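You operate a simulated robot arm through the tools that you are given. There is no shell and no other tool. Be economical: measure what you need, move in short steps, check, and stop when the job is done.

You run a simulated two-armed robot. Do the job below in one go: nothing can be reset, and whatever is moved stays where it is left.

## Task
Set the press up for the silver coil and load it.
Fine: press switch off first, on again last; the stop post that matches the yellow tag goes in the socket, the old one in the rack. Where these are worked on the way, their far stop is far enough and under half their travel is too little: press switch.

It is judged by the outcome, as a careful person would: the job done as asked, and still so three seconds after it is handed in. It fails if anything else is knocked over, pushed out of place, dropped, spilled or broken.

## Robot
Two 7-joint arms with two-finger parallel grippers on one trunk, on a base that drives. Base frame: it is fixed to the floor where the robot stands at the start and does not move with it; the origin is under the middle of the robot, x ahead of it, y to its left, z up. Lengths are in m, angles in rad, forces in N, time in s.
The left shoulder is at the start at [0.05, 0.165, 1.155], the right one opposite. With the tool pointing down near the work surface each hand reaches from about 0.24 to 0.7 m from the robot's upright axis, wherever it stands, measured 20 degrees to its own side. Places, roughly: bed of the coil press [0.7, 0.2, 0.9]; coil press [0.8, 0.2, 0.9]; press switch [0.5, 0, 0.8]. Payload 3.91 kg a hand.
The TCP of each hand is the grasp point between the finger pads, 0.03 m short of the fingertips. In the tool frame z runs along the fingers and y along their closing line. Largest opening 0.11 m; finger width 0.02, thickness 0.01; the body of the gripper, 0.048 by 0.112 m, starts 0.055 m behind the TCP.
Orientation is told as [roll, pitch, yaw] about the base's x, y, z axes, in that order, counted from this pose: with the fingers straight down and closing along the base's y, the tool's x points along the base's -x, its y along +y and its z along -z.

## Interface
- The arms move only by the tool servo_tool. It takes "left_steps", "right_steps" or both (then of equal length, played together; a hand with none holds still); each is a list of rows, each a list of 6 numbers: the shift along the tool's x, y, z in units of 400 mm (1.0 is 400 mm), then the turn, a rotation vector about the tool's x, y, z in units of 180 degrees (1.0 is 180 degrees). In form: [[x, y, z, ax, ay, az], ...]. A call has 1 to 10 rows; each row is the pose to reach, as a shift and turn from the pose commanded when the call began, along the tool's axes at that moment. "left_claw" and "right_claw" are, for a hand that has rows, the opening, from 0 (shut) to 1 (fully open), set as the call begins (left out, the last holds). A call with a number of a shift or a turn outside -1 to 1 is refused whole. Each row takes 0.2 s and may step no farther than 0.05 m and 0.15 rad from the row before; otherwise, or with a gripper value out of range, the whole call is refused. Where a pose cannot be reached the arm comes as near as it can. A force on the tool above 40 N (or 10 N above the force at the start of the call, whichever is more), or a blocked arm, ends the call early, and 0.2 s more pass. Each finger travels about 0.045 m/s and halts on what it meets, pressing with about 28 N; the grip force reading is that of the motor and also rises with nothing between the fingers. The clock runs only during rows and for 0.2 s after the last one: add rows that repeat a pose to give the fingers time. The reply holds the time, the measured pose of the TCP, the force on the tool along the base axes, the opening and the grip force, in the units named above and with some noise, with the torque about the TCP (base axes, N m) and any sound that the robot's microphone picked up, and new pictures: "show" is both (left out), scene, wrist or none (wrist: the cameras of the hands that moved).
- Cameras (640 x 400 px; columns grow to the right, rows downward): "scene" is now at [0.0743, 0.0718, 1.3159]; the picture's right is [0.85, -0.53, 0.00], its down [-0.35, -0.56, -0.75] and it looks along [0.40, 0.63, -0.66] (base axes); focal length 214 px, centre (320, 200). "left" rides on the left gripper at [0.072, -0.017, -0.103] in its tool frame; the picture's right is [0.23, 0.97, 0.00], its down [-0.76, 0.18, -0.62] and it looks along [-0.61, 0.14, 0.78] (tool axes); focal length 222 px, centre (320, 200). "right" rides on the right gripper at [0.072, 0.017, -0.103] in its tool frame; the picture's right is [-0.23, 0.97, 0.00], its down [-0.76, -0.18, -0.62] and it looks along [-0.61, -0.14, 0.78] (tool axes); focal length 222 px, centre (320, 200). There is no depth. A picture from a camera that has moved, and an enlarged one, comes with that camera's place and axes in the base frame and with its lens.
- move_column(by): slides the trunk up (or, below 0, down) by that many m; the arms and the scene camera ride with it, the base frame stays. It gives what a move gives, with no picture.
- drive_base(legs): drives the robot by 1 to 6 legs, each [ahead, left, turn to the left] in m, m and rad, along the robot's own axes; the way and the turn of a leg run together, so that a leg with both is an arc; at most 1.5 m and 3.142 rad a leg. The arms and the cameras ride along, it lands a little off, and it stops where it bumps. It gives what a move gives, and a new picture of the scene camera.
- pan_tilt(pan, tilt): turns the head with the scene camera to pan (to the left, within 1.396 rad either way) and tilt (down, from -0.506 to 1.204), counted from straight ahead of the robot. It gives what a move gives, and a new picture of the scene camera.
- inspect(camera, box): a new picture of the part [left, top, right, bottom] of that camera's present view, enlarged. No time passes.
- finish_job(): hands the job in; it is judged then, once.

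Go step by step. Nothing tells you exact positions but the pictures and the camera data: compare them with the known pose of the tool, close in by small moves and look again before you grip or let go. The budget is 120 turns and 260 pictures, counting those below and the enlarged ones. Unless the task says otherwise, let go and move clear before handing in, and close with one line.

The tools are called after "Call:" by a JSON object that holds its "api" and its "payload". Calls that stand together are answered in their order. servo_tool: Moves the arms, as the interface text tells. Its arguments: {"type":"object","properties":{"left_steps":{"type":"array","items":{"type":"array","items":{"type":"number"}}},"left_claw":{"type":"number"},"right_steps":{"type":"array","items":{"type":"array","items":{"type":"number"}}},"right_claw":{"type":"number"},"show":{"type":"string","enum":["both","scene","wrist","none"]}},"required":[]} The other tools are called the same way: move_column (by) slides the trunk up or down; drive_base (legs) drives the base; pan_tilt (pan, tilt) turns the head that bears the scene camera; inspect (camera, box) takes an enlarged picture of a part of a camera's view; finish_job () hands the job in.

At the start:

```text
time_s: 0.0
left_ee_pos: [0.2226, 0.2743, 1.133]
left_ee_rot: [0.0, 0.001, 0.001]
left_force: [0.7, 0.4, -0.3]
left_ft_torque: [-0.01, 0.01, -0.01]
left_width: 0.1102
left_finger_force: 0.0
right_ee_pos: [0.2856, 0.0421, 1.0642]
right_ee_rot: [0.001, 0.0, 0.0]
right_force: [0.2, -0.1, -0.4]
right_ft_torque: [0.0, 0.0, 0.0]
right_width: 0.1101
right_finger_force: 0.0
trunk travel left (down, up): [-0.375, 0.128]
robot x, y, heading: [-0.0028, 0.0008, 0.006]
head pan, tilt: [1.007, 0.726]
```

scene: 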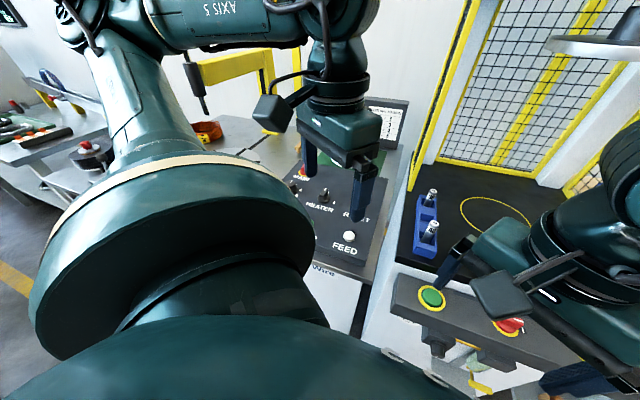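
right: 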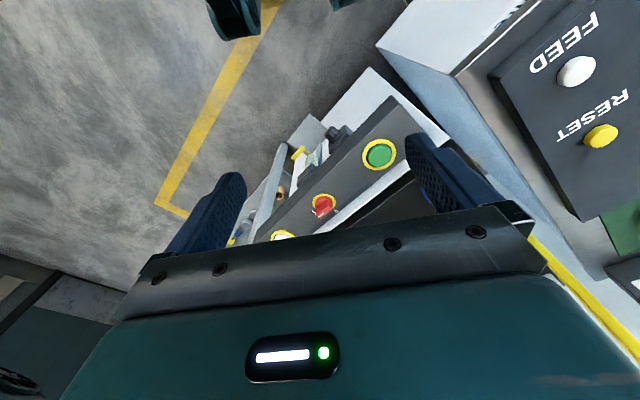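
left: 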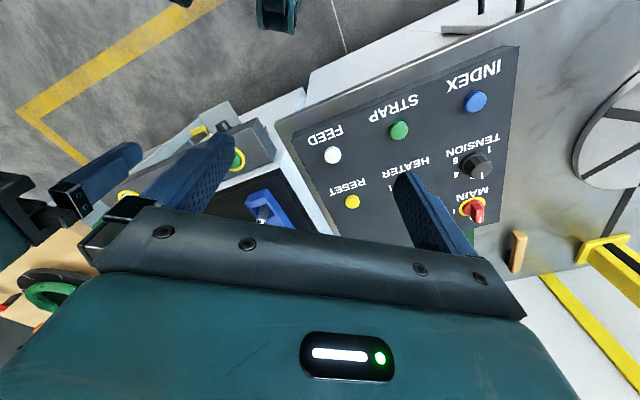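

I see a press cell ahead-right with a control rail (green/red buttons) and another machine with a panel at left. I'll look around with the head first.

Call:
{"api": "pan_tilt", "payload": {"pan": 0.2, "tilt": 0.7}}

Call:
{"api": "pan_tilt", "payload": {"pan": -0.7, "tilt": 0.6}}

Call:
{"api": "pan_tilt", "payload": {"pan": 0.3, "tilt": 0.1}}

```text
time_s: 1.1
left_ee_pos: [0.2227, 0.2729, 1.1329]
left_ee_rot: [0.001, 0.0, 0.002]
left_force: [0.3, -0.6, 0.4]
left_ft_torque: [-0.02, -0.02, 0.02]
left_width: 0.11
left_finger_force: 0.1
right_ee_pos: [0.2853, 0.0435, 1.0634]
right_ee_rot: [0.001, 0.0, 0.0]
right_force: [0.0, -0.6, -0.1]
right_ft_torque: [0.03, 0.0, -0.01]
right_width: 0.1097
right_finger_force: 0.0
trunk travel left (down, up): [-0.375, 0.128]
robot x, y, heading: [-0.0006, 0.0028, -0.0]
head pan, tilt: [0.201, 0.7]
camera scene: at [0.1127, 0.0179, 1.3181], right [0.2, -0.98, 0.0], down [-0.63, -0.13, -0.76], along [0.75, 0.15, -0.64], focal length 214 px, centre (320, 200)
```

scene: 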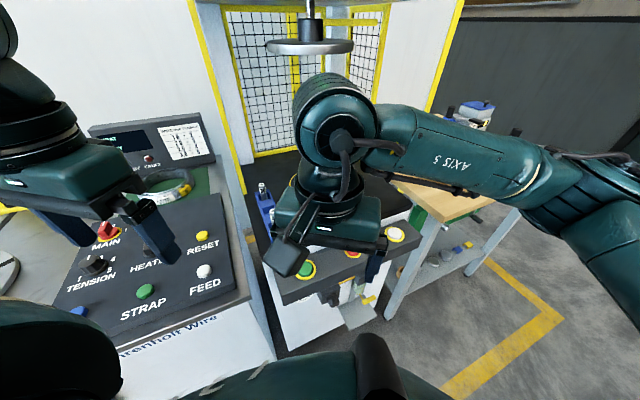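

```text
time_s: 2.3
left_ee_pos: [0.2219, 0.2745, 1.1325]
left_ee_rot: [0.0, 0.001, -0.001]
left_force: [-0.8, 0.2, 0.2]
left_ft_torque: [-0.03, -0.04, -0.01]
left_width: 0.1103
left_finger_force: 0.1
right_ee_pos: [0.2858, 0.0428, 1.0631]
right_ee_rot: [0.001, 0.001, 0.0]
right_force: [-0.5, 1.3, 0.1]
right_ft_torque: [0.0, 0.01, 0.0]
right_width: 0.1098
right_finger_force: 0.2
trunk travel left (down, up): [-0.375, 0.128]
robot x, y, heading: [-0.0008, 0.0047, 0.003]
head pan, tilt: [-0.7, 0.6]
camera scene: at [0.0972, -0.056, 1.3268], right [-0.64, -0.77, 0.0], down [-0.43, 0.36, -0.83], along [0.63, -0.53, -0.56], focal length 214 px, centre (320, 200)
```

scene: 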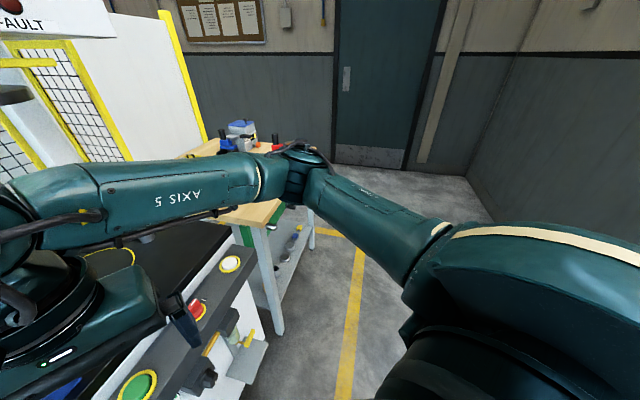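

```text
time_s: 3.6
left_ee_pos: [0.2229, 0.274, 1.133]
left_ee_rot: [0.0, 0.0, -0.001]
left_force: [0.2, -0.1, -0.4]
left_ft_torque: [-0.03, -0.02, -0.01]
left_width: 0.11
left_finger_force: 0.0
right_ee_pos: [0.2856, 0.0426, 1.064]
right_ee_rot: [-0.003, 0.001, 0.001]
right_force: [-0.1, 0.3, 0.0]
right_ft_torque: [-0.01, 0.01, 0.01]
right_width: 0.11
right_finger_force: 0.1
trunk travel left (down, up): [-0.375, 0.128]
robot x, y, heading: [0.0007, -0.0026, -0.004]
head pan, tilt: [0.3, 0.099]
camera scene: at [0.1175, 0.0281, 1.3729], right [0.29, -0.96, 0.0], down [-0.1, -0.03, -0.99], along [0.95, 0.29, -0.1], focal length 214 px, centre (320, 200)
```

scene: 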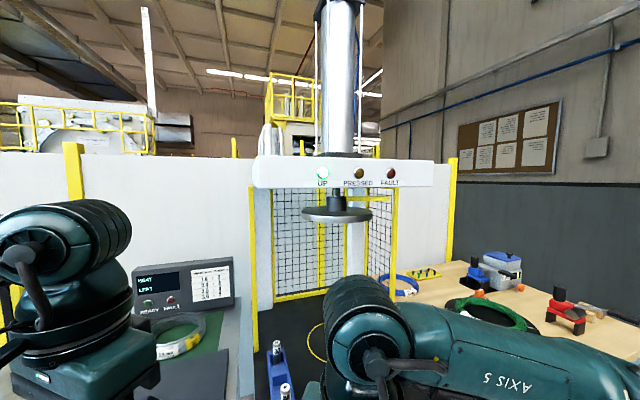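

The press is ahead with the plate up; a silver coil lies on the panel machine at left; coils and boxes are on the bench at right. I'll move both arms out of the view.

Call:
{"api": "servo_tool", "payload": {"right_steps": [[0, -0.1, -0.05, 0, 0, 0], [0, -0.2, -0.1, 0, 0, 0], [0, -0.3, -0.15, 0, 0, 0], [0, -0.4, -0.15, 0, 0, 0], [0, -0.5, -0.15, 0, 0, 0], [0, -0.6, -0.15, 0, 0, 0], [0, -0.7, -0.15, 0, 0, 0], [0, -0.8, -0.15, 0, 0, 0]], "left_steps": [[0, 0.08, 0, 0, 0, 0], [0, 0.16, 0, 0, 0, 0], [0, 0.24, 0, 0, 0, 0], [0, 0.32, 0, 0, 0, 0], [0, 0.4, 0, 0, 0, 0], [0, 0.4, 0, 0, 0, 0], [0, 0.4, 0, 0, 0, 0], [0, 0.4, 0, 0, 0, 0]], "show": "none"}}

Call:
{"api": "pan_tilt", "payload": {"pan": 0.1, "tilt": 0.75}}

Call:
{"api": "pan_tilt", "payload": {"pan": 0.7, "tilt": 0.6}}

Call:
{"api": "pan_tilt", "payload": {"pan": -0.5, "tilt": 0.5}}

```text
time_s: 5.4
left_ee_pos: [0.2238, 0.4345, 1.1336]
left_ee_rot: [0.001, -0.004, -0.001]
left_force: [0.4, 0.0, 0.7]
left_ft_torque: [0.01, -0.01, -0.02]
left_width: 0.11
left_finger_force: 0.1
right_ee_pos: [0.2865, -0.2777, 1.1206]
right_ee_rot: [0.0, 0.0, 0.0]
right_force: [0.9, 0.3, 0.0]
right_ft_torque: [0.0, 0.02, -0.04]
right_width: 0.1101
right_finger_force: 0.1
trunk travel left (down, up): [-0.375, 0.128]
robot x, y, heading: [0.0065, 0.0027, 0.002]
head pan, tilt: [0.3, 0.099]
```

```text
time_s: 6.4
left_ee_pos: [0.2236, 0.4345, 1.132]
left_ee_rot: [-0.001, 0.0, 0.0]
left_force: [-0.2, -0.5, -0.8]
left_ft_torque: [-0.01, 0.02, 0.02]
left_width: 0.1101
left_finger_force: 0.1
right_ee_pos: [0.2869, -0.2762, 1.1207]
right_ee_rot: [-0.001, 0.0, 0.003]
right_force: [-0.7, 0.1, 0.1]
right_ft_torque: [-0.04, -0.01, -0.02]
right_width: 0.1098
right_finger_force: 0.1
trunk travel left (down, up): [-0.375, 0.128]
robot x, y, heading: [-0.0006, -0.0019, -0.0]
head pan, tilt: [0.099, 0.75]
camera scene: at [0.112, 0.0092, 1.314], right [0.1, -0.99, 0.0], down [-0.68, -0.07, -0.73], along [0.73, 0.07, -0.68], focal length 214 px, centre (320, 200)
```

scene: 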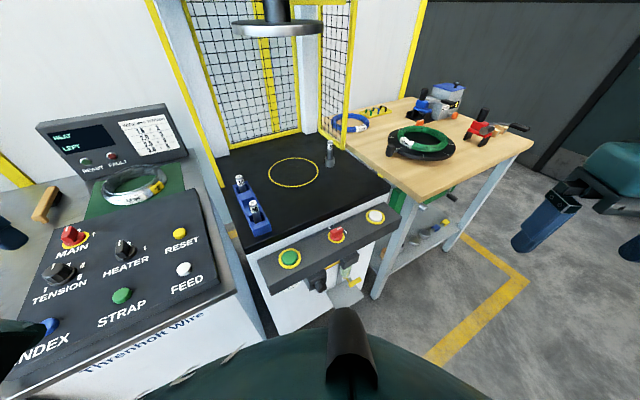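

```text
time_s: 7.4
left_ee_pos: [0.2233, 0.4341, 1.1314]
left_ee_rot: [-0.001, -0.001, 0.0]
left_force: [-0.9, 0.6, 0.0]
left_ft_torque: [0.0, -0.01, 0.01]
left_width: 0.1101
left_finger_force: 0.1
right_ee_pos: [0.2863, -0.2766, 1.1206]
right_ee_rot: [0.001, 0.0, -0.001]
right_force: [-0.4, 0.7, 0.3]
right_ft_torque: [-0.02, 0.03, -0.01]
right_width: 0.1098
right_finger_force: 0.1
trunk travel left (down, up): [-0.375, 0.128]
robot x, y, heading: [-0.0001, -0.0026, -0.003]
head pan, tilt: [0.7, 0.6]
camera scene: at [0.0972, 0.0578, 1.3268], right [0.64, -0.77, 0.0], down [-0.43, -0.36, -0.82], along [0.63, 0.53, -0.57], focal length 214 px, centre (320, 200)
```

scene: 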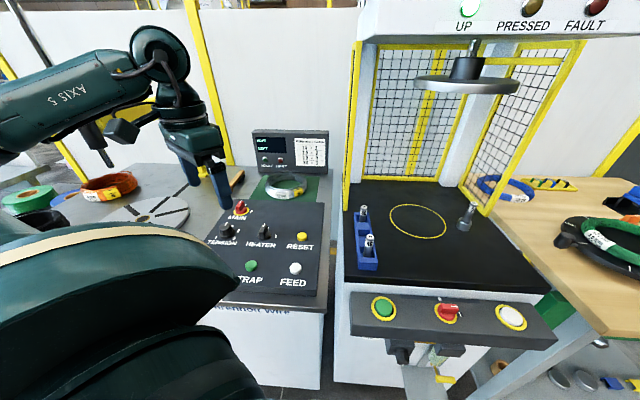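

```text
time_s: 8.8
left_ee_pos: [0.2238, 0.4341, 1.1316]
left_ee_rot: [0.0, 0.0, 0.001]
left_force: [0.1, 0.5, 0.1]
left_ft_torque: [-0.01, 0.01, 0.0]
left_width: 0.1102
left_finger_force: 0.1
right_ee_pos: [0.287, -0.2773, 1.1222]
right_ee_rot: [-0.002, 0.0, 0.0]
right_force: [-0.4, 0.5, 0.4]
right_ft_torque: [-0.02, -0.02, 0.02]
right_width: 0.1099
right_finger_force: 0.0
trunk travel left (down, up): [-0.375, 0.128]
robot x, y, heading: [0.0018, -0.002, -0.0]
head pan, tilt: [-0.499, 0.499]
camera scene: at [0.1094, -0.0426, 1.3359], right [-0.48, -0.88, 0.0], down [-0.42, 0.23, -0.88], along [0.77, -0.42, -0.48], focal length 214 px, centre (320, 200)
```

scene: 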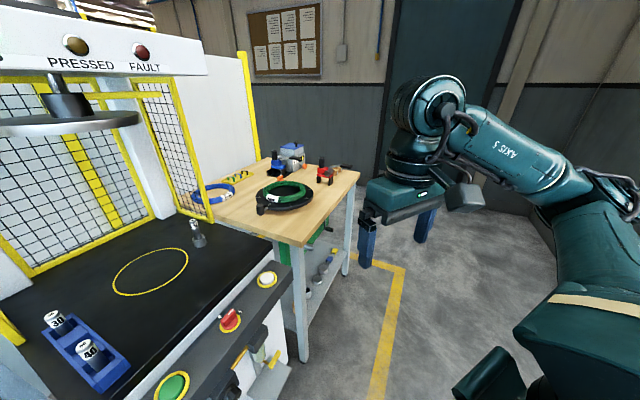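

The rack (blue, left on bed) holds posts, the old post stands at the right of the circle, and the rail has green, a red switch, and white. Now zoom in on the tag, the posts and the rail.

Call:
{"api": "pan_tilt", "payload": {"pan": 0.5, "tilt": 0.6}}

Call:
{"api": "inspect", "payload": {"camera": "scene", "box": [100, 100, 320, 240]}}

Call:
{"api": "inspect", "payload": {"camera": "scene", "box": [260, 160, 480, 300]}}

Call:
{"api": "inspect", "payload": {"camera": "scene", "box": [260, 260, 480, 400]}}

```text
time_s: 10.1
left_ee_pos: [0.2247, 0.4347, 1.1323]
left_ee_rot: [0.0, 0.001, 0.001]
left_force: [0.2, 0.2, 0.0]
left_ft_torque: [-0.01, 0.01, -0.02]
left_width: 0.11
left_finger_force: 0.0
right_ee_pos: [0.2862, -0.2767, 1.1209]
right_ee_rot: [0.001, 0.0, 0.0]
right_force: [0.5, 0.1, 0.0]
right_ft_torque: [0.01, -0.02, 0.02]
right_width: 0.1099
right_finger_force: 0.0
trunk travel left (down, up): [-0.375, 0.128]
robot x, y, heading: [0.0012, 0.0003, 0.003]
head pan, tilt: [0.499, 0.6]
camera scene: at [0.1071, 0.0431, 1.3268], right [0.48, -0.88, 0.0], down [-0.5, -0.27, -0.83], along [0.72, 0.39, -0.56], focal length 214 px, centre (320, 200)
```

scene: 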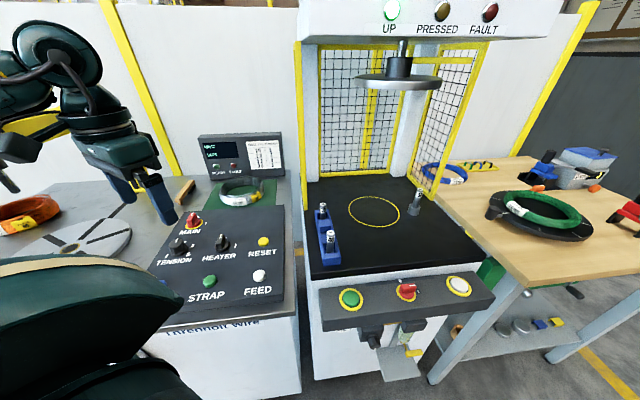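

```text
2.86 times, centred on (210, 170) of scene
camera zoom: at [0.1071, 0.0431, 1.3268], right [0.48, -0.88, 0.0], down [-0.5, -0.27, -0.83], along [0.72, 0.39, -0.56], focal length 613 px, centre (634, 286)
```

zoom: 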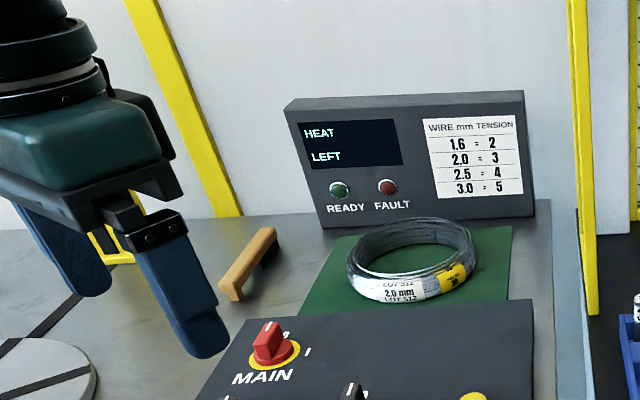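

```text
2.86 times, centred on (370, 230) of scene
camera zoom: at [0.1071, 0.0431, 1.3268], right [0.48, -0.88, 0.0], down [-0.5, -0.27, -0.83], along [0.72, 0.39, -0.56], focal length 613 px, centre (177, 114)
```

zoom: 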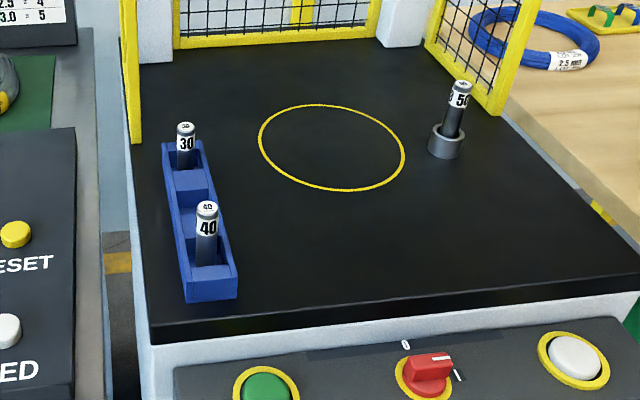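

```text
2.86 times, centred on (370, 330) of scene
camera zoom: at [0.1071, 0.0431, 1.3268], right [0.48, -0.88, 0.0], down [-0.5, -0.27, -0.83], along [0.72, 0.39, -0.56], focal length 613 px, centre (177, -171)
```

zoom: 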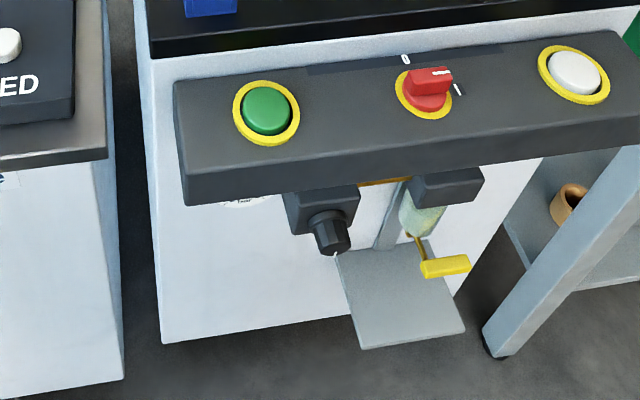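

Call:
{"api": "inspect", "payload": {"camera": "scene", "box": [210, 170, 280, 215]}}

Call:
{"api": "inspect", "payload": {"camera": "scene", "box": [390, 275, 430, 300]}}

```text
8.89 times, centred on (245, 192) of scene
camera zoom: at [0.1071, 0.0431, 1.3268], right [0.48, -0.88, 0.0], down [-0.5, -0.27, -0.83], along [0.72, 0.39, -0.56], focal length 1906 px, centre (987, 267)
```

zoom: 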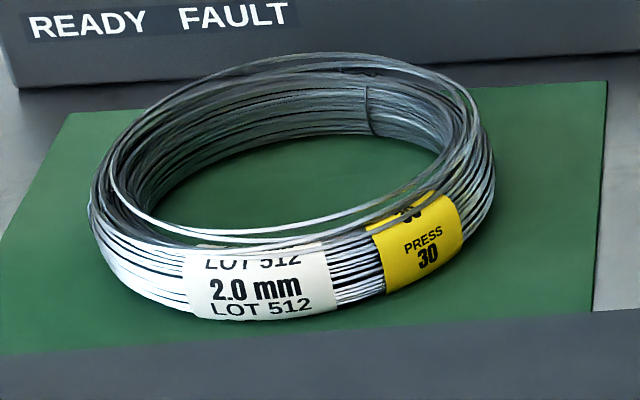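

```text
16.00 times, centred on (410, 288) of scene
camera zoom: at [0.1071, 0.0431, 1.3268], right [0.48, -0.88, 0.0], down [-0.5, -0.27, -0.83], along [0.72, 0.39, -0.56], focal length 3432 px, centre (-1120, -1200)
```

zoom: 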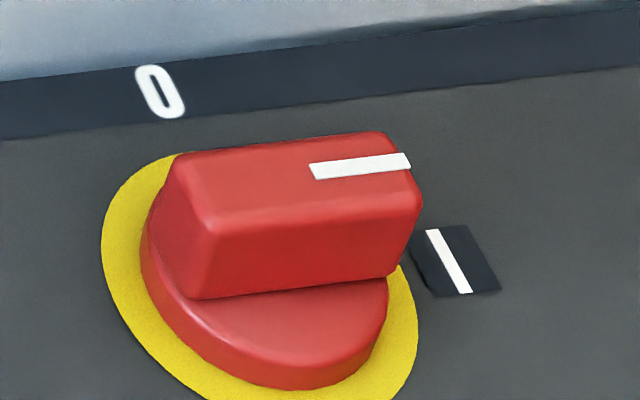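

The yellow tag reads PRESS 30, so post 30 (far end of the rack) goes in the socket and post 50 into the empty middle slot of the rack. The switch, at about (0.48, 0.0), points at I (on) and must turn ~90° counter-clockwise to 0. I'll bring the right hand above it.

Call:
{"api": "servo_tool", "payload": {"right_steps": [[-0.0606, 0.0865, 0.0375, 0, 0, 0.0371], [-0.1212, 0.173, 0.075, 0, 0, 0.0742], [-0.1818, 0.2595, 0.1125, 0, 0, 0.1113], [-0.2424, 0.346, 0.15, 0, 0, 0.1484], [-0.303, 0.4325, 0.1875, 0, 0, 0.1855], [-0.3636, 0.519, 0.225, 0, 0, 0.2226], [-0.4242, 0.6055, 0.2625, 0, 0, 0.2597], [-0.485, 0.692, 0.3, 0, 0, 0.297]]}}

```text
time_s: 11.9
left_ee_pos: [0.2237, 0.4339, 1.1324]
left_ee_rot: [-0.002, -0.001, 0.002]
left_force: [0.0, 0.1, 0.7]
left_ft_torque: [-0.02, 0.03, -0.03]
left_width: 0.1102
left_finger_force: 0.0
right_ee_pos: [0.4804, 0.0014, 1.0031]
right_ee_rot: [-0.001, -0.003, -0.937]
right_force: [0.2, 0.1, -0.1]
right_ft_torque: [-0.04, 0.02, -0.01]
right_width: 0.1102
right_finger_force: 0.1
trunk travel left (down, up): [-0.375, 0.128]
robot x, y, heading: [-0.0006, -0.0023, -0.003]
head pan, tilt: [0.499, 0.6]
camera scene: at [0.1073, 0.0439, 1.3267], right [0.48, -0.88, 0.0], down [-0.5, -0.27, -0.82], along [0.72, 0.39, -0.57], focal length 214 px, centre (320, 200)
camera right: at [0.4511, 0.0679, 1.1054], right [0.92, 0.39, 0.0], down [0.31, -0.72, 0.62], along [0.25, -0.57, -0.78], focal length 222 px, centre (320, 200)
```

scene: 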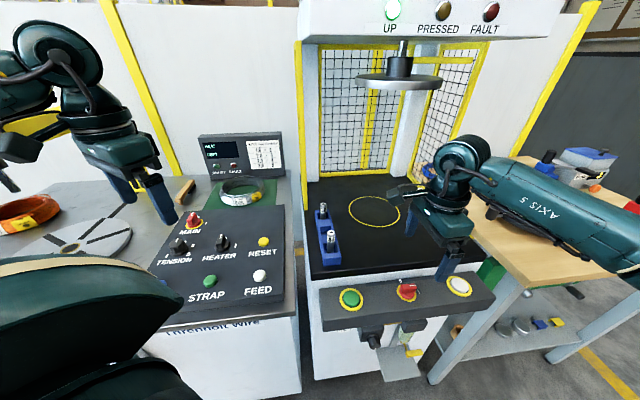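
right: 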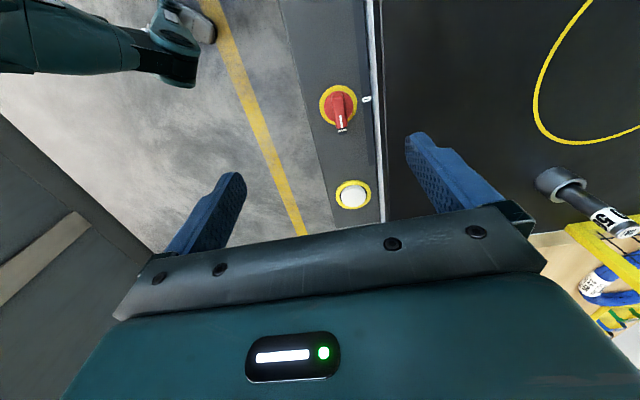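

The two views intersect at a knob top of about (0.505, 0.003, 0.82). I'll go above it, lower and look.

Call:
{"api": "servo_tool", "payload": {"right_steps": [[-0.011, 0.018, 0.09, 0, 0, 0], [-0.022, 0.035, 0.18, 0, 0, 0], [-0.033, 0.053, 0.2575, 0, 0, 0], [-0.033, 0.053, 0.2575, 0, 0, 0]], "right_claw": 0.55}}

Call:
{"api": "inspect", "payload": {"camera": "scene", "box": [350, 220, 510, 320]}}

```text
time_s: 12.9
left_ee_pos: [0.2235, 0.4338, 1.1316]
left_ee_rot: [0.0, 0.0, -0.002]
left_force: [0.5, -0.1, 0.8]
left_ft_torque: [0.0, 0.0, 0.01]
left_width: 0.1098
left_finger_force: 0.1
right_ee_pos: [0.5013, 0.0013, 0.899]
right_ee_rot: [0.0, 0.0, -0.934]
right_force: [0.3, -0.1, 0.0]
right_ft_torque: [0.04, 0.04, -0.03]
right_width: 0.0606
right_finger_force: 0.1
trunk travel left (down, up): [-0.375, 0.128]
robot x, y, heading: [-0.0011, -0.0026, 0.002]
head pan, tilt: [0.499, 0.6]
camera scene: at [0.107, 0.0432, 1.3268], right [0.48, -0.88, 0.0], down [-0.5, -0.27, -0.83], along [0.72, 0.4, -0.56], focal length 214 px, centre (320, 200)
camera right: at [0.4727, 0.0697, 1.0014], right [0.92, 0.4, 0.0], down [0.31, -0.72, 0.62], along [0.25, -0.57, -0.78], focal length 222 px, centre (320, 200)
```

scene: 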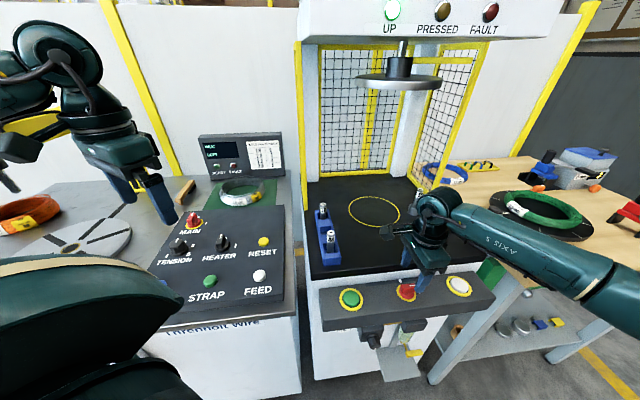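
right: 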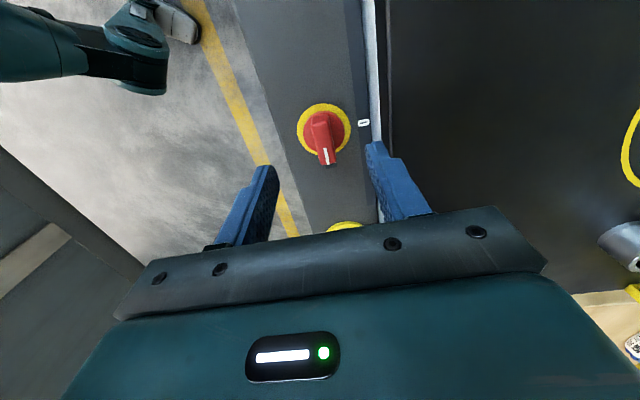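

```text
4.00 times, centred on (430, 270) of scene
camera zoom: at [0.107, 0.0432, 1.3268], right [0.48, -0.88, 0.0], down [-0.5, -0.27, -0.83], along [0.72, 0.4, -0.56], focal length 858 px, centre (-120, -80)
```

zoom: 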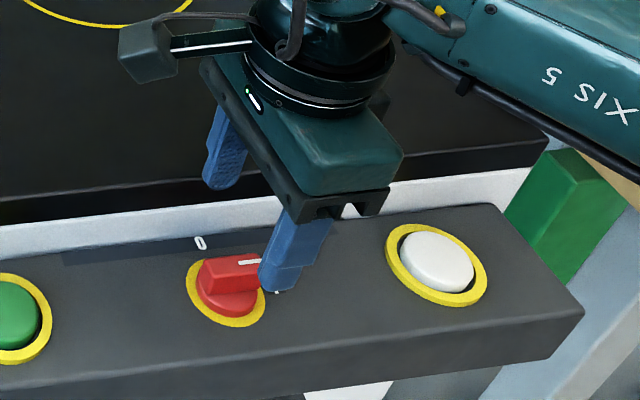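

The knob is centred at about (0.504, 0.003) with its bar along the rail. I'll descend around it.

Call:
{"api": "servo_tool", "payload": {"right_steps": [[-0.002, 0.006, 0.06, 0, 0, 0], [-0.002, 0.006, 0.11, 0, 0, 0], [-0.002, 0.006, 0.15, 0, 0, 0], [-0.002, 0.006, 0.15, 0, 0, 0]], "right_claw": 0.55, "show": "wrist"}}

Call:
{"api": "inspect", "payload": {"camera": "scene", "box": [350, 220, 510, 320]}}

```text
time_s: 13.9
left_ee_pos: [0.2236, 0.4347, 1.1334]
left_ee_rot: [-0.001, -0.003, 0.001]
left_force: [-0.3, -0.4, 0.0]
left_ft_torque: [0.01, 0.0, -0.02]
left_width: 0.1103
left_finger_force: 0.1
right_ee_pos: [0.5063, 0.0035, 0.8404]
right_ee_rot: [0.0, -0.001, -0.932]
right_force: [-1.6, -1.1, 1.3]
right_ft_torque: [0.07, -0.05, -0.03]
right_width: 0.0598
right_finger_force: 0.1
trunk travel left (down, up): [-0.375, 0.128]
robot x, y, heading: [-0.0033, -0.0018, -0.002]
head pan, tilt: [0.499, 0.6]
camera right: at [0.4765, 0.0704, 0.9425], right [0.92, 0.4, 0.0], down [0.31, -0.72, 0.62], along [0.25, -0.57, -0.78], focal length 222 px, centre (320, 200)
```

right: 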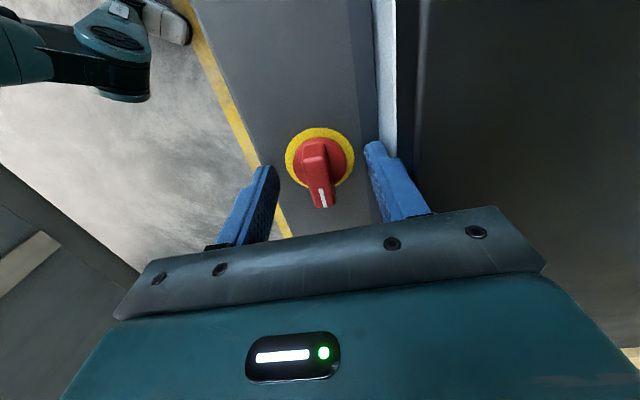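

```text
4.00 times, centred on (430, 270) of scene
camera zoom: at [0.1069, 0.0431, 1.3268], right [0.48, -0.88, 0.0], down [-0.5, -0.27, -0.83], along [0.72, 0.4, -0.56], focal length 858 px, centre (-120, -80)
```

zoom: 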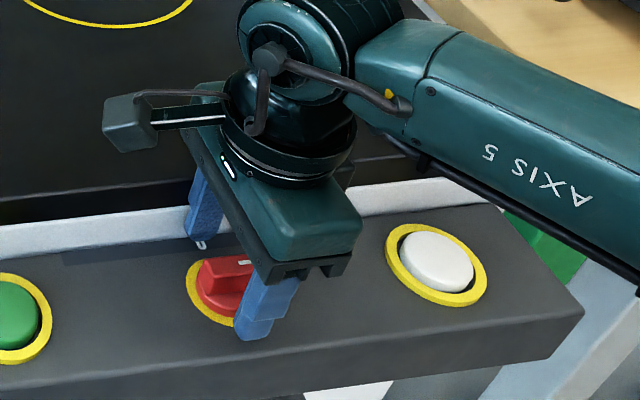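

The fingers straddle the bar. Close and check the grip.

Call:
{"api": "servo_tool", "payload": {"right_steps": [[0, 0, 0, 0, 0, 0], [0, 0, 0, 0, 0, 0], [0, 0, 0, 0, 0, 0], [0, 0, 0, 0, 0, 0]], "right_claw": 0.0, "show": "wrist"}}

```text
time_s: 14.9
left_ee_pos: [0.2234, 0.4331, 1.1329]
left_ee_rot: [0.0, -0.003, 0.002]
left_force: [0.0, -0.3, 0.2]
left_ft_torque: [-0.01, -0.01, -0.01]
left_width: 0.11
left_finger_force: 0.1
right_ee_pos: [0.5051, 0.0033, 0.8398]
right_ee_rot: [-0.002, 0.002, -0.935]
right_force: [-7.8, -5.7, 1.5]
right_ft_torque: [-0.12, -0.02, -0.06]
right_width: 0.0147
right_finger_force: 45.2
trunk travel left (down, up): [-0.375, 0.128]
robot x, y, heading: [0.0014, -0.0008, 0.002]
head pan, tilt: [0.499, 0.6]
camera right: at [0.4757, 0.07, 0.9426], right [0.92, 0.4, 0.0], down [0.31, -0.72, 0.62], along [0.25, -0.57, -0.78], focal length 222 px, centre (320, 200)
```

right: 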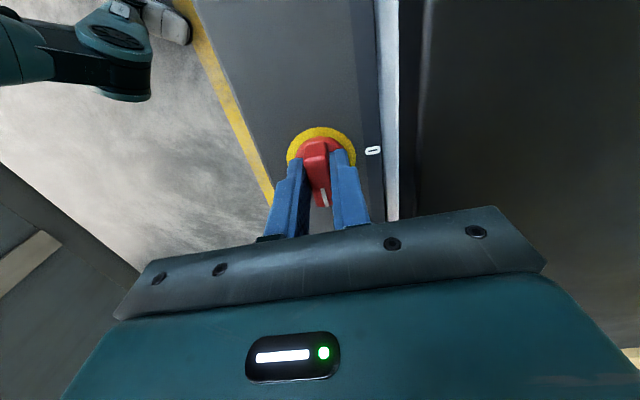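

Gripped (1.5 cm bar). Now turn counter-clockwise about the vertical.

Call:
{"api": "servo_tool", "payload": {"right_steps": [[0, -0.003, 0, 0, 0, -0.045], [0, -0.003, 0, 0, 0, -0.09], [0, -0.003, 0, 0, 0, -0.135], [0, -0.003, 0, 0, 0, -0.18], [0, -0.003, 0, 0, 0, -0.225], [0, -0.003, 0, 0, 0, -0.27], [0, -0.003, 0, 0, 0, -0.315], [0, -0.003, 0, 0, 0, -0.36], [0, -0.003, 0, 0, 0, -0.405], [0, -0.003, 0, 0, 0, -0.45]], "show": "wrist"}}

```text
time_s: 17.1
left_ee_pos: [0.2232, 0.4324, 1.1339]
left_ee_rot: [0.003, -0.002, 0.0]
left_force: [-0.5, 0.9, -0.2]
left_ft_torque: [0.03, 0.01, -0.01]
left_width: 0.1103
left_finger_force: 0.0
right_ee_pos: [0.5039, -0.003, 0.8398]
right_ee_rot: [-0.004, 0.006, 0.482]
right_force: [-19.4, -20.4, -9.9]
right_ft_torque: [0.43, -0.3, -0.01]
right_width: 0.0146
right_finger_force: 44.9
trunk travel left (down, up): [-0.375, 0.128]
robot x, y, heading: [-0.0003, -0.0015, 0.006]
head pan, tilt: [0.499, 0.6]
camera right: at [0.4324, -0.0213, 0.9431], right [-0.25, 0.97, 0.0], down [0.76, 0.2, 0.62], along [0.6, 0.15, -0.78], focal length 222 px, centre (320, 200)
```

right: 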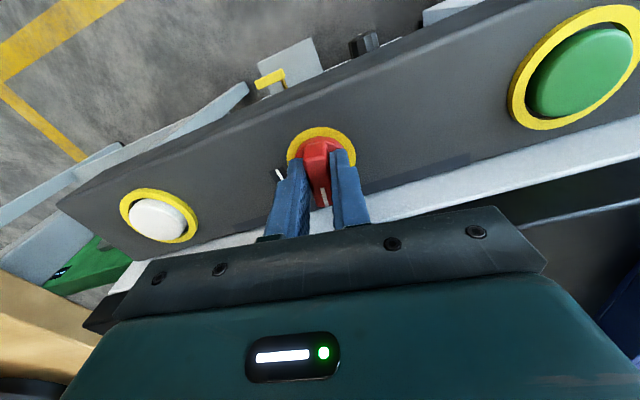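

Turned ~81° with a sideways load from a small pivot offset. I'll relieve that offset and turn the last ~10°.

Call:
{"api": "servo_tool", "payload": {"right_steps": [[0.011, -0.005, 0, 0, 0, 0], [0.011, -0.005, 0, 0, 0, -0.04], [0.011, -0.005, 0, 0, 0, -0.07]], "show": "wrist"}}

```text
time_s: 17.9
left_ee_pos: [0.2241, 0.4341, 1.1319]
left_ee_rot: [-0.001, 0.002, 0.001]
left_force: [-0.2, -0.4, 0.3]
left_ft_torque: [0.02, 0.01, 0.0]
left_width: 0.1098
left_finger_force: 0.0
right_ee_pos: [0.5031, -0.0033, 0.8403]
right_ee_rot: [-0.001, -0.003, 0.699]
right_force: [2.6, -3.0, -15.9]
right_ft_torque: [0.04, -0.2, -1.25]
right_width: 0.0158
right_finger_force: 44.6
trunk travel left (down, up): [-0.375, 0.128]
robot x, y, heading: [0.0017, 0.0019, 0.001]
head pan, tilt: [0.499, 0.6]
camera right: at [0.4378, -0.0377, 0.9428], right [-0.45, 0.89, 0.0], down [0.7, 0.35, 0.63], along [0.56, 0.28, -0.78], focal length 222 px, centre (320, 200)
```

right: 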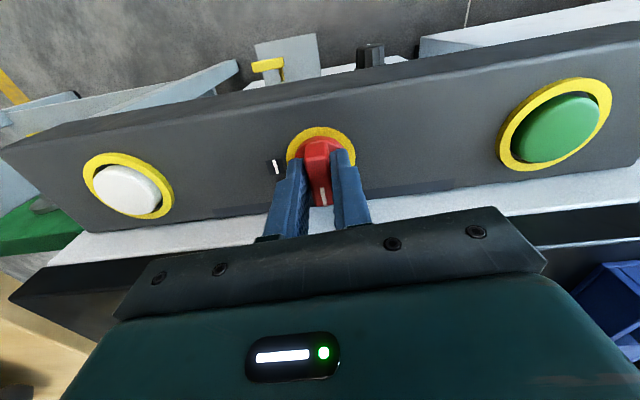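

Torque of -1.25 N·m shows the far stop. Release, rise and check.

Call:
{"api": "servo_tool", "payload": {"right_steps": [[0, 0, 0, 0, 0, 0.01], [0, 0, 0, 0, 0, 0.01], [0, 0, 0, 0, 0, 0.01], [0, 0, -0.1, 0, 0, 0], [0, 0, -0.2, 0, 0, 0], [0, 0, -0.3, 0, 0, 0], [0, 0, -0.4, 0, 0, 0]], "right_claw": 0.5, "show": "wrist"}}

Call:
{"api": "inspect", "payload": {"camera": "scene", "box": [350, 240, 470, 315]}}

```text
time_s: 19.5
left_ee_pos: [0.2237, 0.4344, 1.1319]
left_ee_rot: [0.0, -0.002, 0.0]
left_force: [-0.6, 0.1, -0.5]
left_ft_torque: [-0.01, 0.0, 0.02]
left_width: 0.1098
left_finger_force: 0.1
right_ee_pos: [0.5021, -0.0029, 1.0021]
right_ee_rot: [0.0, 0.0, 0.701]
right_force: [-0.3, -0.3, 1.0]
right_ft_torque: [0.02, 0.0, 0.02]
right_width: 0.0547
right_finger_force: 0.0
trunk travel left (down, up): [-0.375, 0.128]
robot x, y, heading: [-0.0018, 0.0028, 0.002]
head pan, tilt: [0.499, 0.6]
camera right: at [0.4367, -0.0382, 1.1043], right [-0.45, 0.89, 0.0], down [0.7, 0.36, 0.62], along [0.56, 0.28, -0.78], focal length 222 px, centre (320, 200)
```

right: 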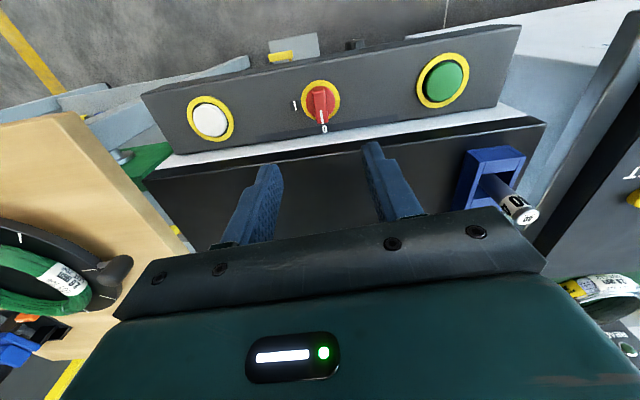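

```text
5.33 times, centred on (410, 278) of scene
camera zoom: at [0.1069, 0.0433, 1.3268], right [0.48, -0.88, 0.0], down [-0.5, -0.27, -0.83], along [0.72, 0.4, -0.56], focal length 1144 px, centre (-160, -213)
```

zoom: 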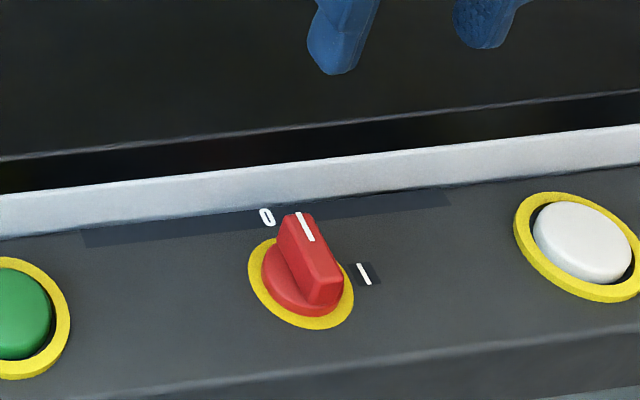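

The switch is now at 0 (off). Next I'll pull the right hand back and look down at the clearance between the robot's base and the press before driving closer.

Call:
{"api": "servo_tool", "payload": {"right_steps": [[0.09, -0.014, -0.042, 0, 0, 0.032], [0.184, -0.028, -0.084, 0, 0, 0.064], [0.276, -0.042, -0.126, 0, 0, 0.096], [0.369, -0.057, -0.168, 0, 0, 0.127], [0.461, -0.071, -0.21, 0, 0, 0.16], [0.553, -0.085, -0.252, 0, 0, 0.191], [0.646, -0.1, -0.295, 0, 0, 0.223]], "show": "none"}}

Call:
{"api": "pan_tilt", "payload": {"pan": 0.5, "tilt": 1.2}}

```text
time_s: 21.1
left_ee_pos: [0.2232, 0.435, 1.1325]
left_ee_rot: [0.0, -0.002, -0.001]
left_force: [0.1, 0.6, 1.0]
left_ft_torque: [-0.01, 0.02, -0.01]
left_width: 0.1102
left_finger_force: 0.1
right_ee_pos: [0.3299, -0.1999, 1.1202]
right_ee_rot: [0.0, 0.001, -0.003]
right_force: [-1.1, -0.2, 0.0]
right_ft_torque: [0.05, -0.02, 0.02]
right_width: 0.055
right_finger_force: 0.1
trunk travel left (down, up): [-0.375, 0.128]
robot x, y, heading: [-0.0018, 0.001, 0.006]
head pan, tilt: [0.499, 0.6]
```

```text
time_s: 22.1
left_ee_pos: [0.2236, 0.4346, 1.1335]
left_ee_rot: [0.002, -0.001, 0.0]
left_force: [-0.1, -0.7, -0.8]
left_ft_torque: [0.01, 0.01, -0.01]
left_width: 0.11
left_finger_force: 0.1
right_ee_pos: [0.329, -0.2001, 1.1196]
right_ee_rot: [0.001, -0.001, 0.0]
right_force: [0.2, 0.6, 0.0]
right_ft_torque: [-0.01, 0.0, -0.02]
right_width: 0.0551
right_finger_force: 0.1
trunk travel left (down, up): [-0.375, 0.128]
robot x, y, heading: [-0.0008, 0.0002, 0.002]
head pan, tilt: [0.499, 1.201]
camera scene: at [0.0786, 0.0277, 1.2822], right [0.48, -0.88, 0.0], down [-0.82, -0.45, -0.36], along [0.32, 0.17, -0.93], focal length 214 px, centre (320, 200)
```

scene: 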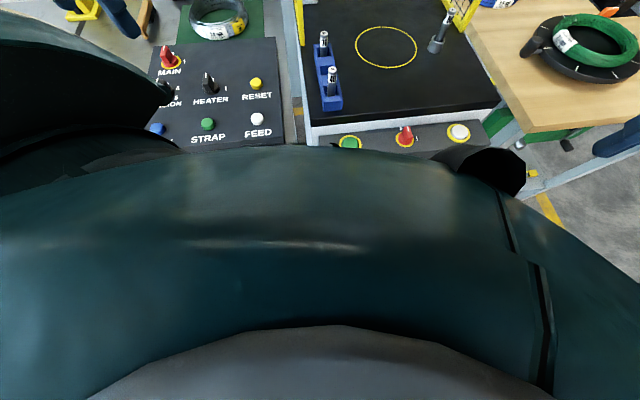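

Everything (panel machine, press, bench) is aligned on a line facing yaw ≈ 0.64. I'll turn to face it and slide right along it, with barely any advance.

Call:
{"api": "drive_base", "payload": {"legs": [[0, 0, 0.64], [0, -0.32, 0]]}}

Call:
{"api": "pan_tilt", "payload": {"pan": 0, "tilt": 0.75}}

```text
time_s: 26.0
left_ee_pos: [0.1116, 0.2243, 1.1323]
left_ee_rot: [-0.001, 0.0, 0.637]
left_force: [0.2, 0.7, 0.2]
left_ft_torque: [-0.01, 0.0, 0.0]
left_width: 0.11
left_finger_force: 0.1
right_ee_pos: [0.5758, -0.2203, 1.1194]
right_ee_rot: [0.0, -0.001, 0.637]
right_force: [-0.1, -0.1, 0.1]
right_ft_torque: [0.02, -0.01, -0.01]
right_width: 0.055
right_finger_force: 0.1
trunk travel left (down, up): [-0.375, 0.128]
robot x, y, heading: [0.1897, -0.2537, 0.641]
head pan, tilt: [0.499, 1.201]
camera scene: at [0.2381, -0.1883, 1.2822], right [0.91, -0.42, 0.0], down [-0.39, -0.85, -0.36], along [0.15, 0.33, -0.93], focal length 214 px, centre (320, 200)
```

scene: 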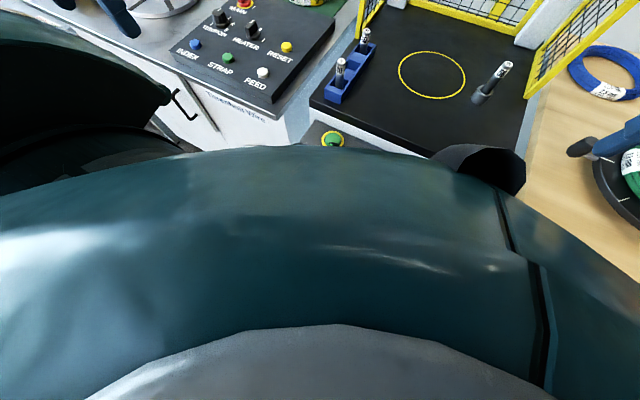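

```text
time_s: 26.9
left_ee_pos: [0.1127, 0.2258, 1.1328]
left_ee_rot: [0.0, 0.001, 0.637]
left_force: [-0.3, 0.4, 0.1]
left_ft_torque: [0.03, -0.01, 0.01]
left_width: 0.1098
left_finger_force: 0.1
right_ee_pos: [0.5746, -0.2196, 1.1183]
right_ee_rot: [0.0, 0.0, 0.638]
right_force: [-0.8, -0.7, -1.2]
right_ft_torque: [0.02, 0.01, -0.01]
right_width: 0.0549
right_finger_force: 0.0
trunk travel left (down, up): [-0.375, 0.128]
robot x, y, heading: [0.1909, -0.2558, 0.637]
head pan, tilt: [0.0, 0.75]
camera scene: at [0.2808, -0.1892, 1.3138], right [0.6, -0.8, 0.0], down [-0.55, -0.41, -0.73], along [0.59, 0.44, -0.68], focal length 214 px, centre (320, 200)
```

scene: 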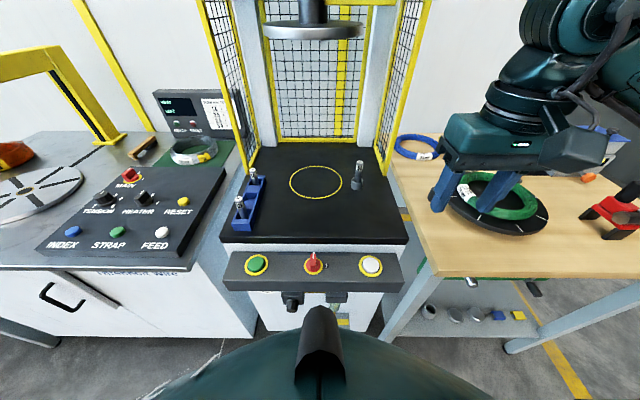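

Now squarely facing the press. Zoom on the bed to measure posts, rack and socket.

Call:
{"api": "inspect", "payload": {"camera": "scene", "box": [220, 150, 300, 200]}}

Call:
{"api": "inspect", "payload": {"camera": "scene", "box": [220, 185, 300, 235]}}

Call:
{"api": "inspect", "payload": {"camera": "scene", "box": [320, 150, 400, 200]}}

```text
8.00 times, centred on (260, 175) of scene
camera zoom: at [0.2808, -0.1892, 1.3138], right [0.6, -0.8, 0.0], down [-0.55, -0.41, -0.73], along [0.59, 0.44, -0.68], focal length 1716 px, centre (800, 400)
```

zoom: 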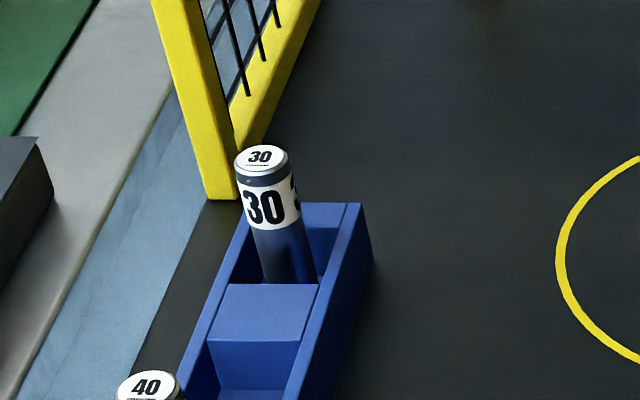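

```text
8.00 times, centred on (260, 210) of scene
camera zoom: at [0.2808, -0.1892, 1.3138], right [0.6, -0.8, 0.0], down [-0.55, -0.41, -0.73], along [0.59, 0.44, -0.68], focal length 1716 px, centre (800, 120)
```

zoom: 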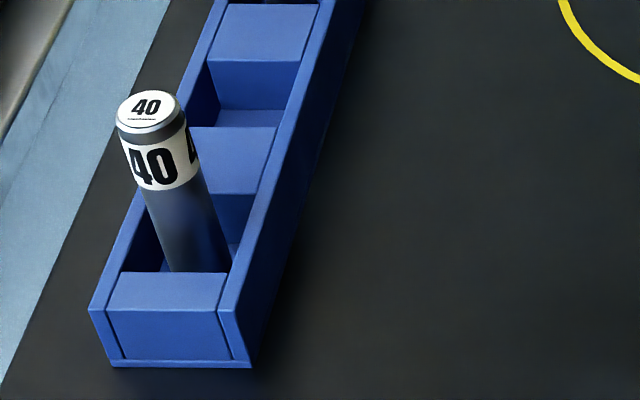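

```text
8.00 times, centred on (360, 175) of scene
camera zoom: at [0.2808, -0.1892, 1.3138], right [0.6, -0.8, 0.0], down [-0.55, -0.41, -0.73], along [0.59, 0.44, -0.68], focal length 1716 px, centre (0, 400)
```

zoom: 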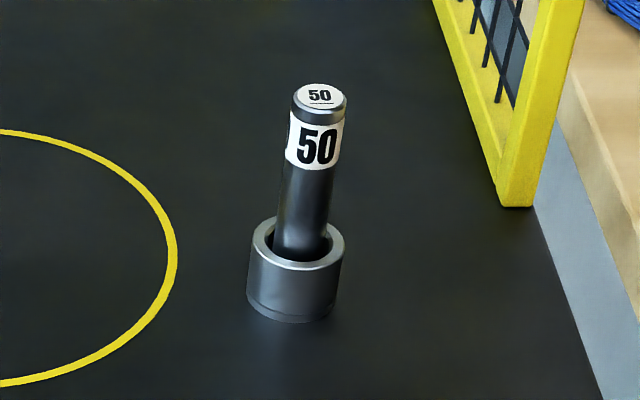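

Measured in the robot frame (ahead, left, z): socket with post 50 at (.66, -.12), its top at z≈.96; rack line at left≈.205 with 30 at .654, empty slot at .584 and 40 at .514. I'll bring the right hand above post 50.

Call:
{"api": "servo_tool", "payload": {"right_steps": [[-0.1, 0.025, 0.02, 0, 0, 0], [-0.2, 0.05, 0.04, 0, 0, 0], [-0.3, 0.075, 0.06, 0, 0, 0], [-0.4, 0.1, 0.08, 0, 0, 0], [-0.5, 0.125, 0.1, 0, 0, 0], [-0.6, 0.15, 0.12, 0, 0, 0], [-0.7, 0.175, 0.14, 0, 0, 0], [-0.8, 0.2, 0.15, 0, 0, 0], [-0.8, 0.2, 0.15, 0, 0, 0]], "right_claw": 0.6}}

```text
time_s: 28.9
left_ee_pos: [0.1119, 0.2251, 1.1327]
left_ee_rot: [-0.001, -0.002, 0.637]
left_force: [-0.3, 0.0, 0.5]
left_ft_torque: [-0.01, 0.0, 0.0]
left_width: 0.1099
left_finger_force: 0.2
right_ee_pos: [0.7805, 0.0254, 1.0603]
right_ee_rot: [-0.002, -0.002, 0.637]
right_force: [-0.4, 0.5, -1.2]
right_ft_torque: [0.02, 0.0, 0.01]
right_width: 0.0662
right_finger_force: 0.1
right hand out of reach, approached as far as the arm can: row 8, 9
trunk travel left (down, up): [-0.375, 0.128]
robot x, y, heading: [0.1907, -0.2558, 0.638]
head pan, tilt: [0.0, 0.75]
camera scene: at [0.2809, -0.1893, 1.3139], right [0.59, -0.8, 0.0], down [-0.55, -0.41, -0.73], along [0.59, 0.44, -0.68], focal length 214 px, centre (320, 200)
camera right: at [0.7119, -0.0061, 1.1615], right [-0.4, 0.92, 0.0], down [0.72, 0.31, 0.62], along [0.57, 0.25, -0.78], focal length 222 px, centre (320, 200)
```

scene: 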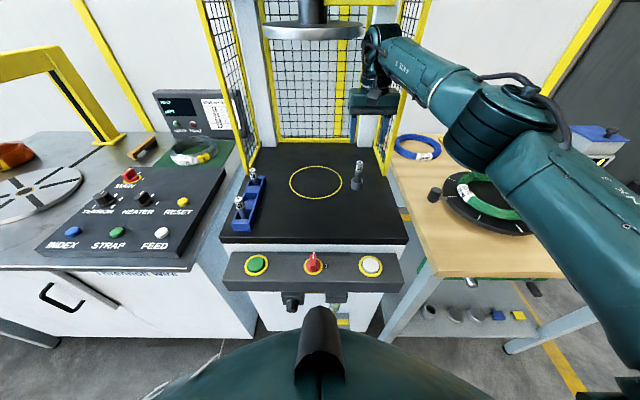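
right: 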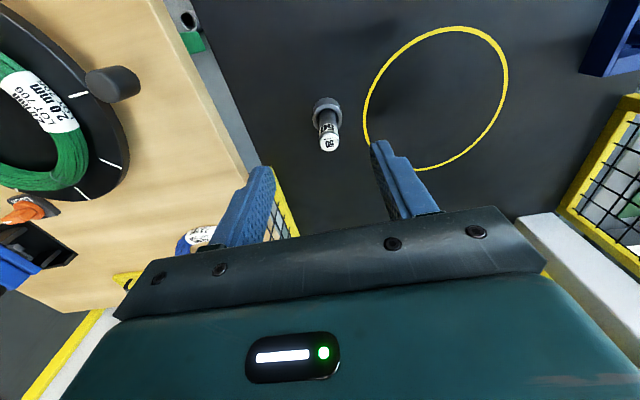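

Post 50 confirmed at (.657, -.122), but the arm is at its reach limit. I'll drive ahead 4 cm.

Call:
{"api": "drive_base", "payload": {"legs": [[0.04, 0, 0]]}}

```text
time_s: 29.8
left_ee_pos: [0.145, 0.2489, 1.1322]
left_ee_rot: [-0.001, -0.001, 0.64]
left_force: [0.6, 1.5, -0.2]
left_ft_torque: [-0.05, 0.06, 0.0]
left_width: 0.11
left_finger_force: 0.0
right_ee_pos: [0.8123, 0.0498, 1.0582]
right_ee_rot: [0.0, 0.0, 0.636]
right_force: [-0.3, 1.3, -0.3]
right_ft_torque: [-0.04, 0.02, -0.03]
right_width: 0.0662
right_finger_force: 0.1
trunk travel left (down, up): [-0.375, 0.128]
robot x, y, heading: [0.2236, -0.2308, 0.637]
head pan, tilt: [0.0, 0.75]
camera scene: at [0.3141, -0.1646, 1.3138], right [0.6, -0.8, 0.0], down [-0.55, -0.41, -0.73], along [0.59, 0.43, -0.68], focal length 214 px, centre (320, 200)
```

scene: 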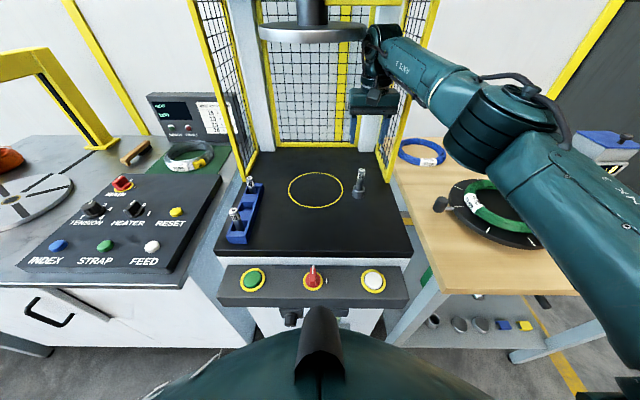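

No bump. Now align above the post and descend part-way.

Call:
{"api": "servo_tool", "payload": {"right_steps": [[0.061, 0.007, 0.0, 0, 0, 0], [0.061, 0.007, 0.08, 0, 0, 0], [0.061, 0.007, 0.15, 0, 0, 0], [0.061, 0.007, 0.15, 0, 0, 0]], "right_claw": 0.6, "show": "wrist"}}

Call:
{"api": "inspect", "payload": {"camera": "scene", "box": [312, 110, 408, 200]}}

```text
time_s: 30.8
left_ee_pos: [0.1432, 0.2502, 1.1323]
left_ee_rot: [-0.001, 0.001, 0.639]
left_force: [0.2, -0.2, -0.3]
left_ft_torque: [0.01, 0.02, 0.02]
left_width: 0.1099
left_finger_force: 0.1
right_ee_pos: [0.7908, 0.0333, 1.0009]
right_ee_rot: [0.0, 0.001, 0.638]
right_force: [0.8, -0.9, -0.1]
right_ft_torque: [0.01, -0.01, 0.01]
right_width: 0.0658
right_finger_force: 0.1
trunk travel left (down, up): [-0.375, 0.128]
robot x, y, heading: [0.2205, -0.232, 0.637]
head pan, tilt: [0.0, 0.75]
camera right: at [0.7224, 0.0034, 1.1032], right [-0.4, 0.92, 0.0], down [0.72, 0.31, 0.62], along [0.57, 0.25, -0.78], focal length 222 px, centre (320, 200)
```

right: 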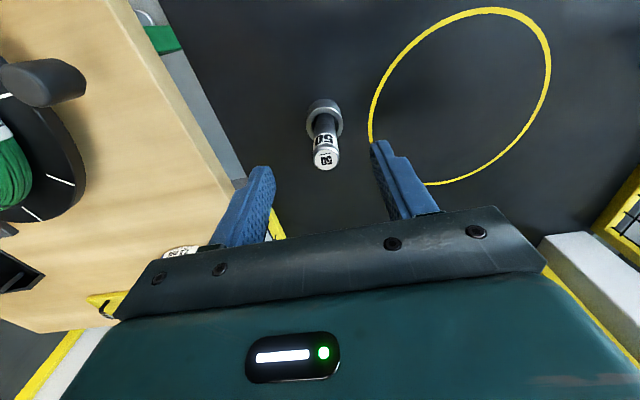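

```text
4.44 times, centred on (360, 155) of scene
camera zoom: at [0.3131, -0.1653, 1.3139], right [0.6, -0.8, 0.0], down [-0.55, -0.41, -0.73], along [0.59, 0.44, -0.68], focal length 953 px, centre (142, 400)
```

zoom: 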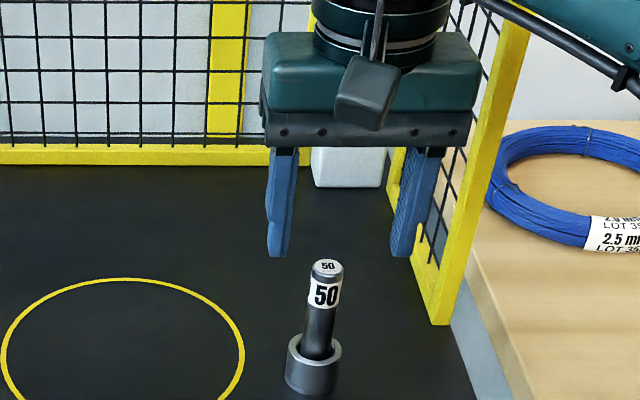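

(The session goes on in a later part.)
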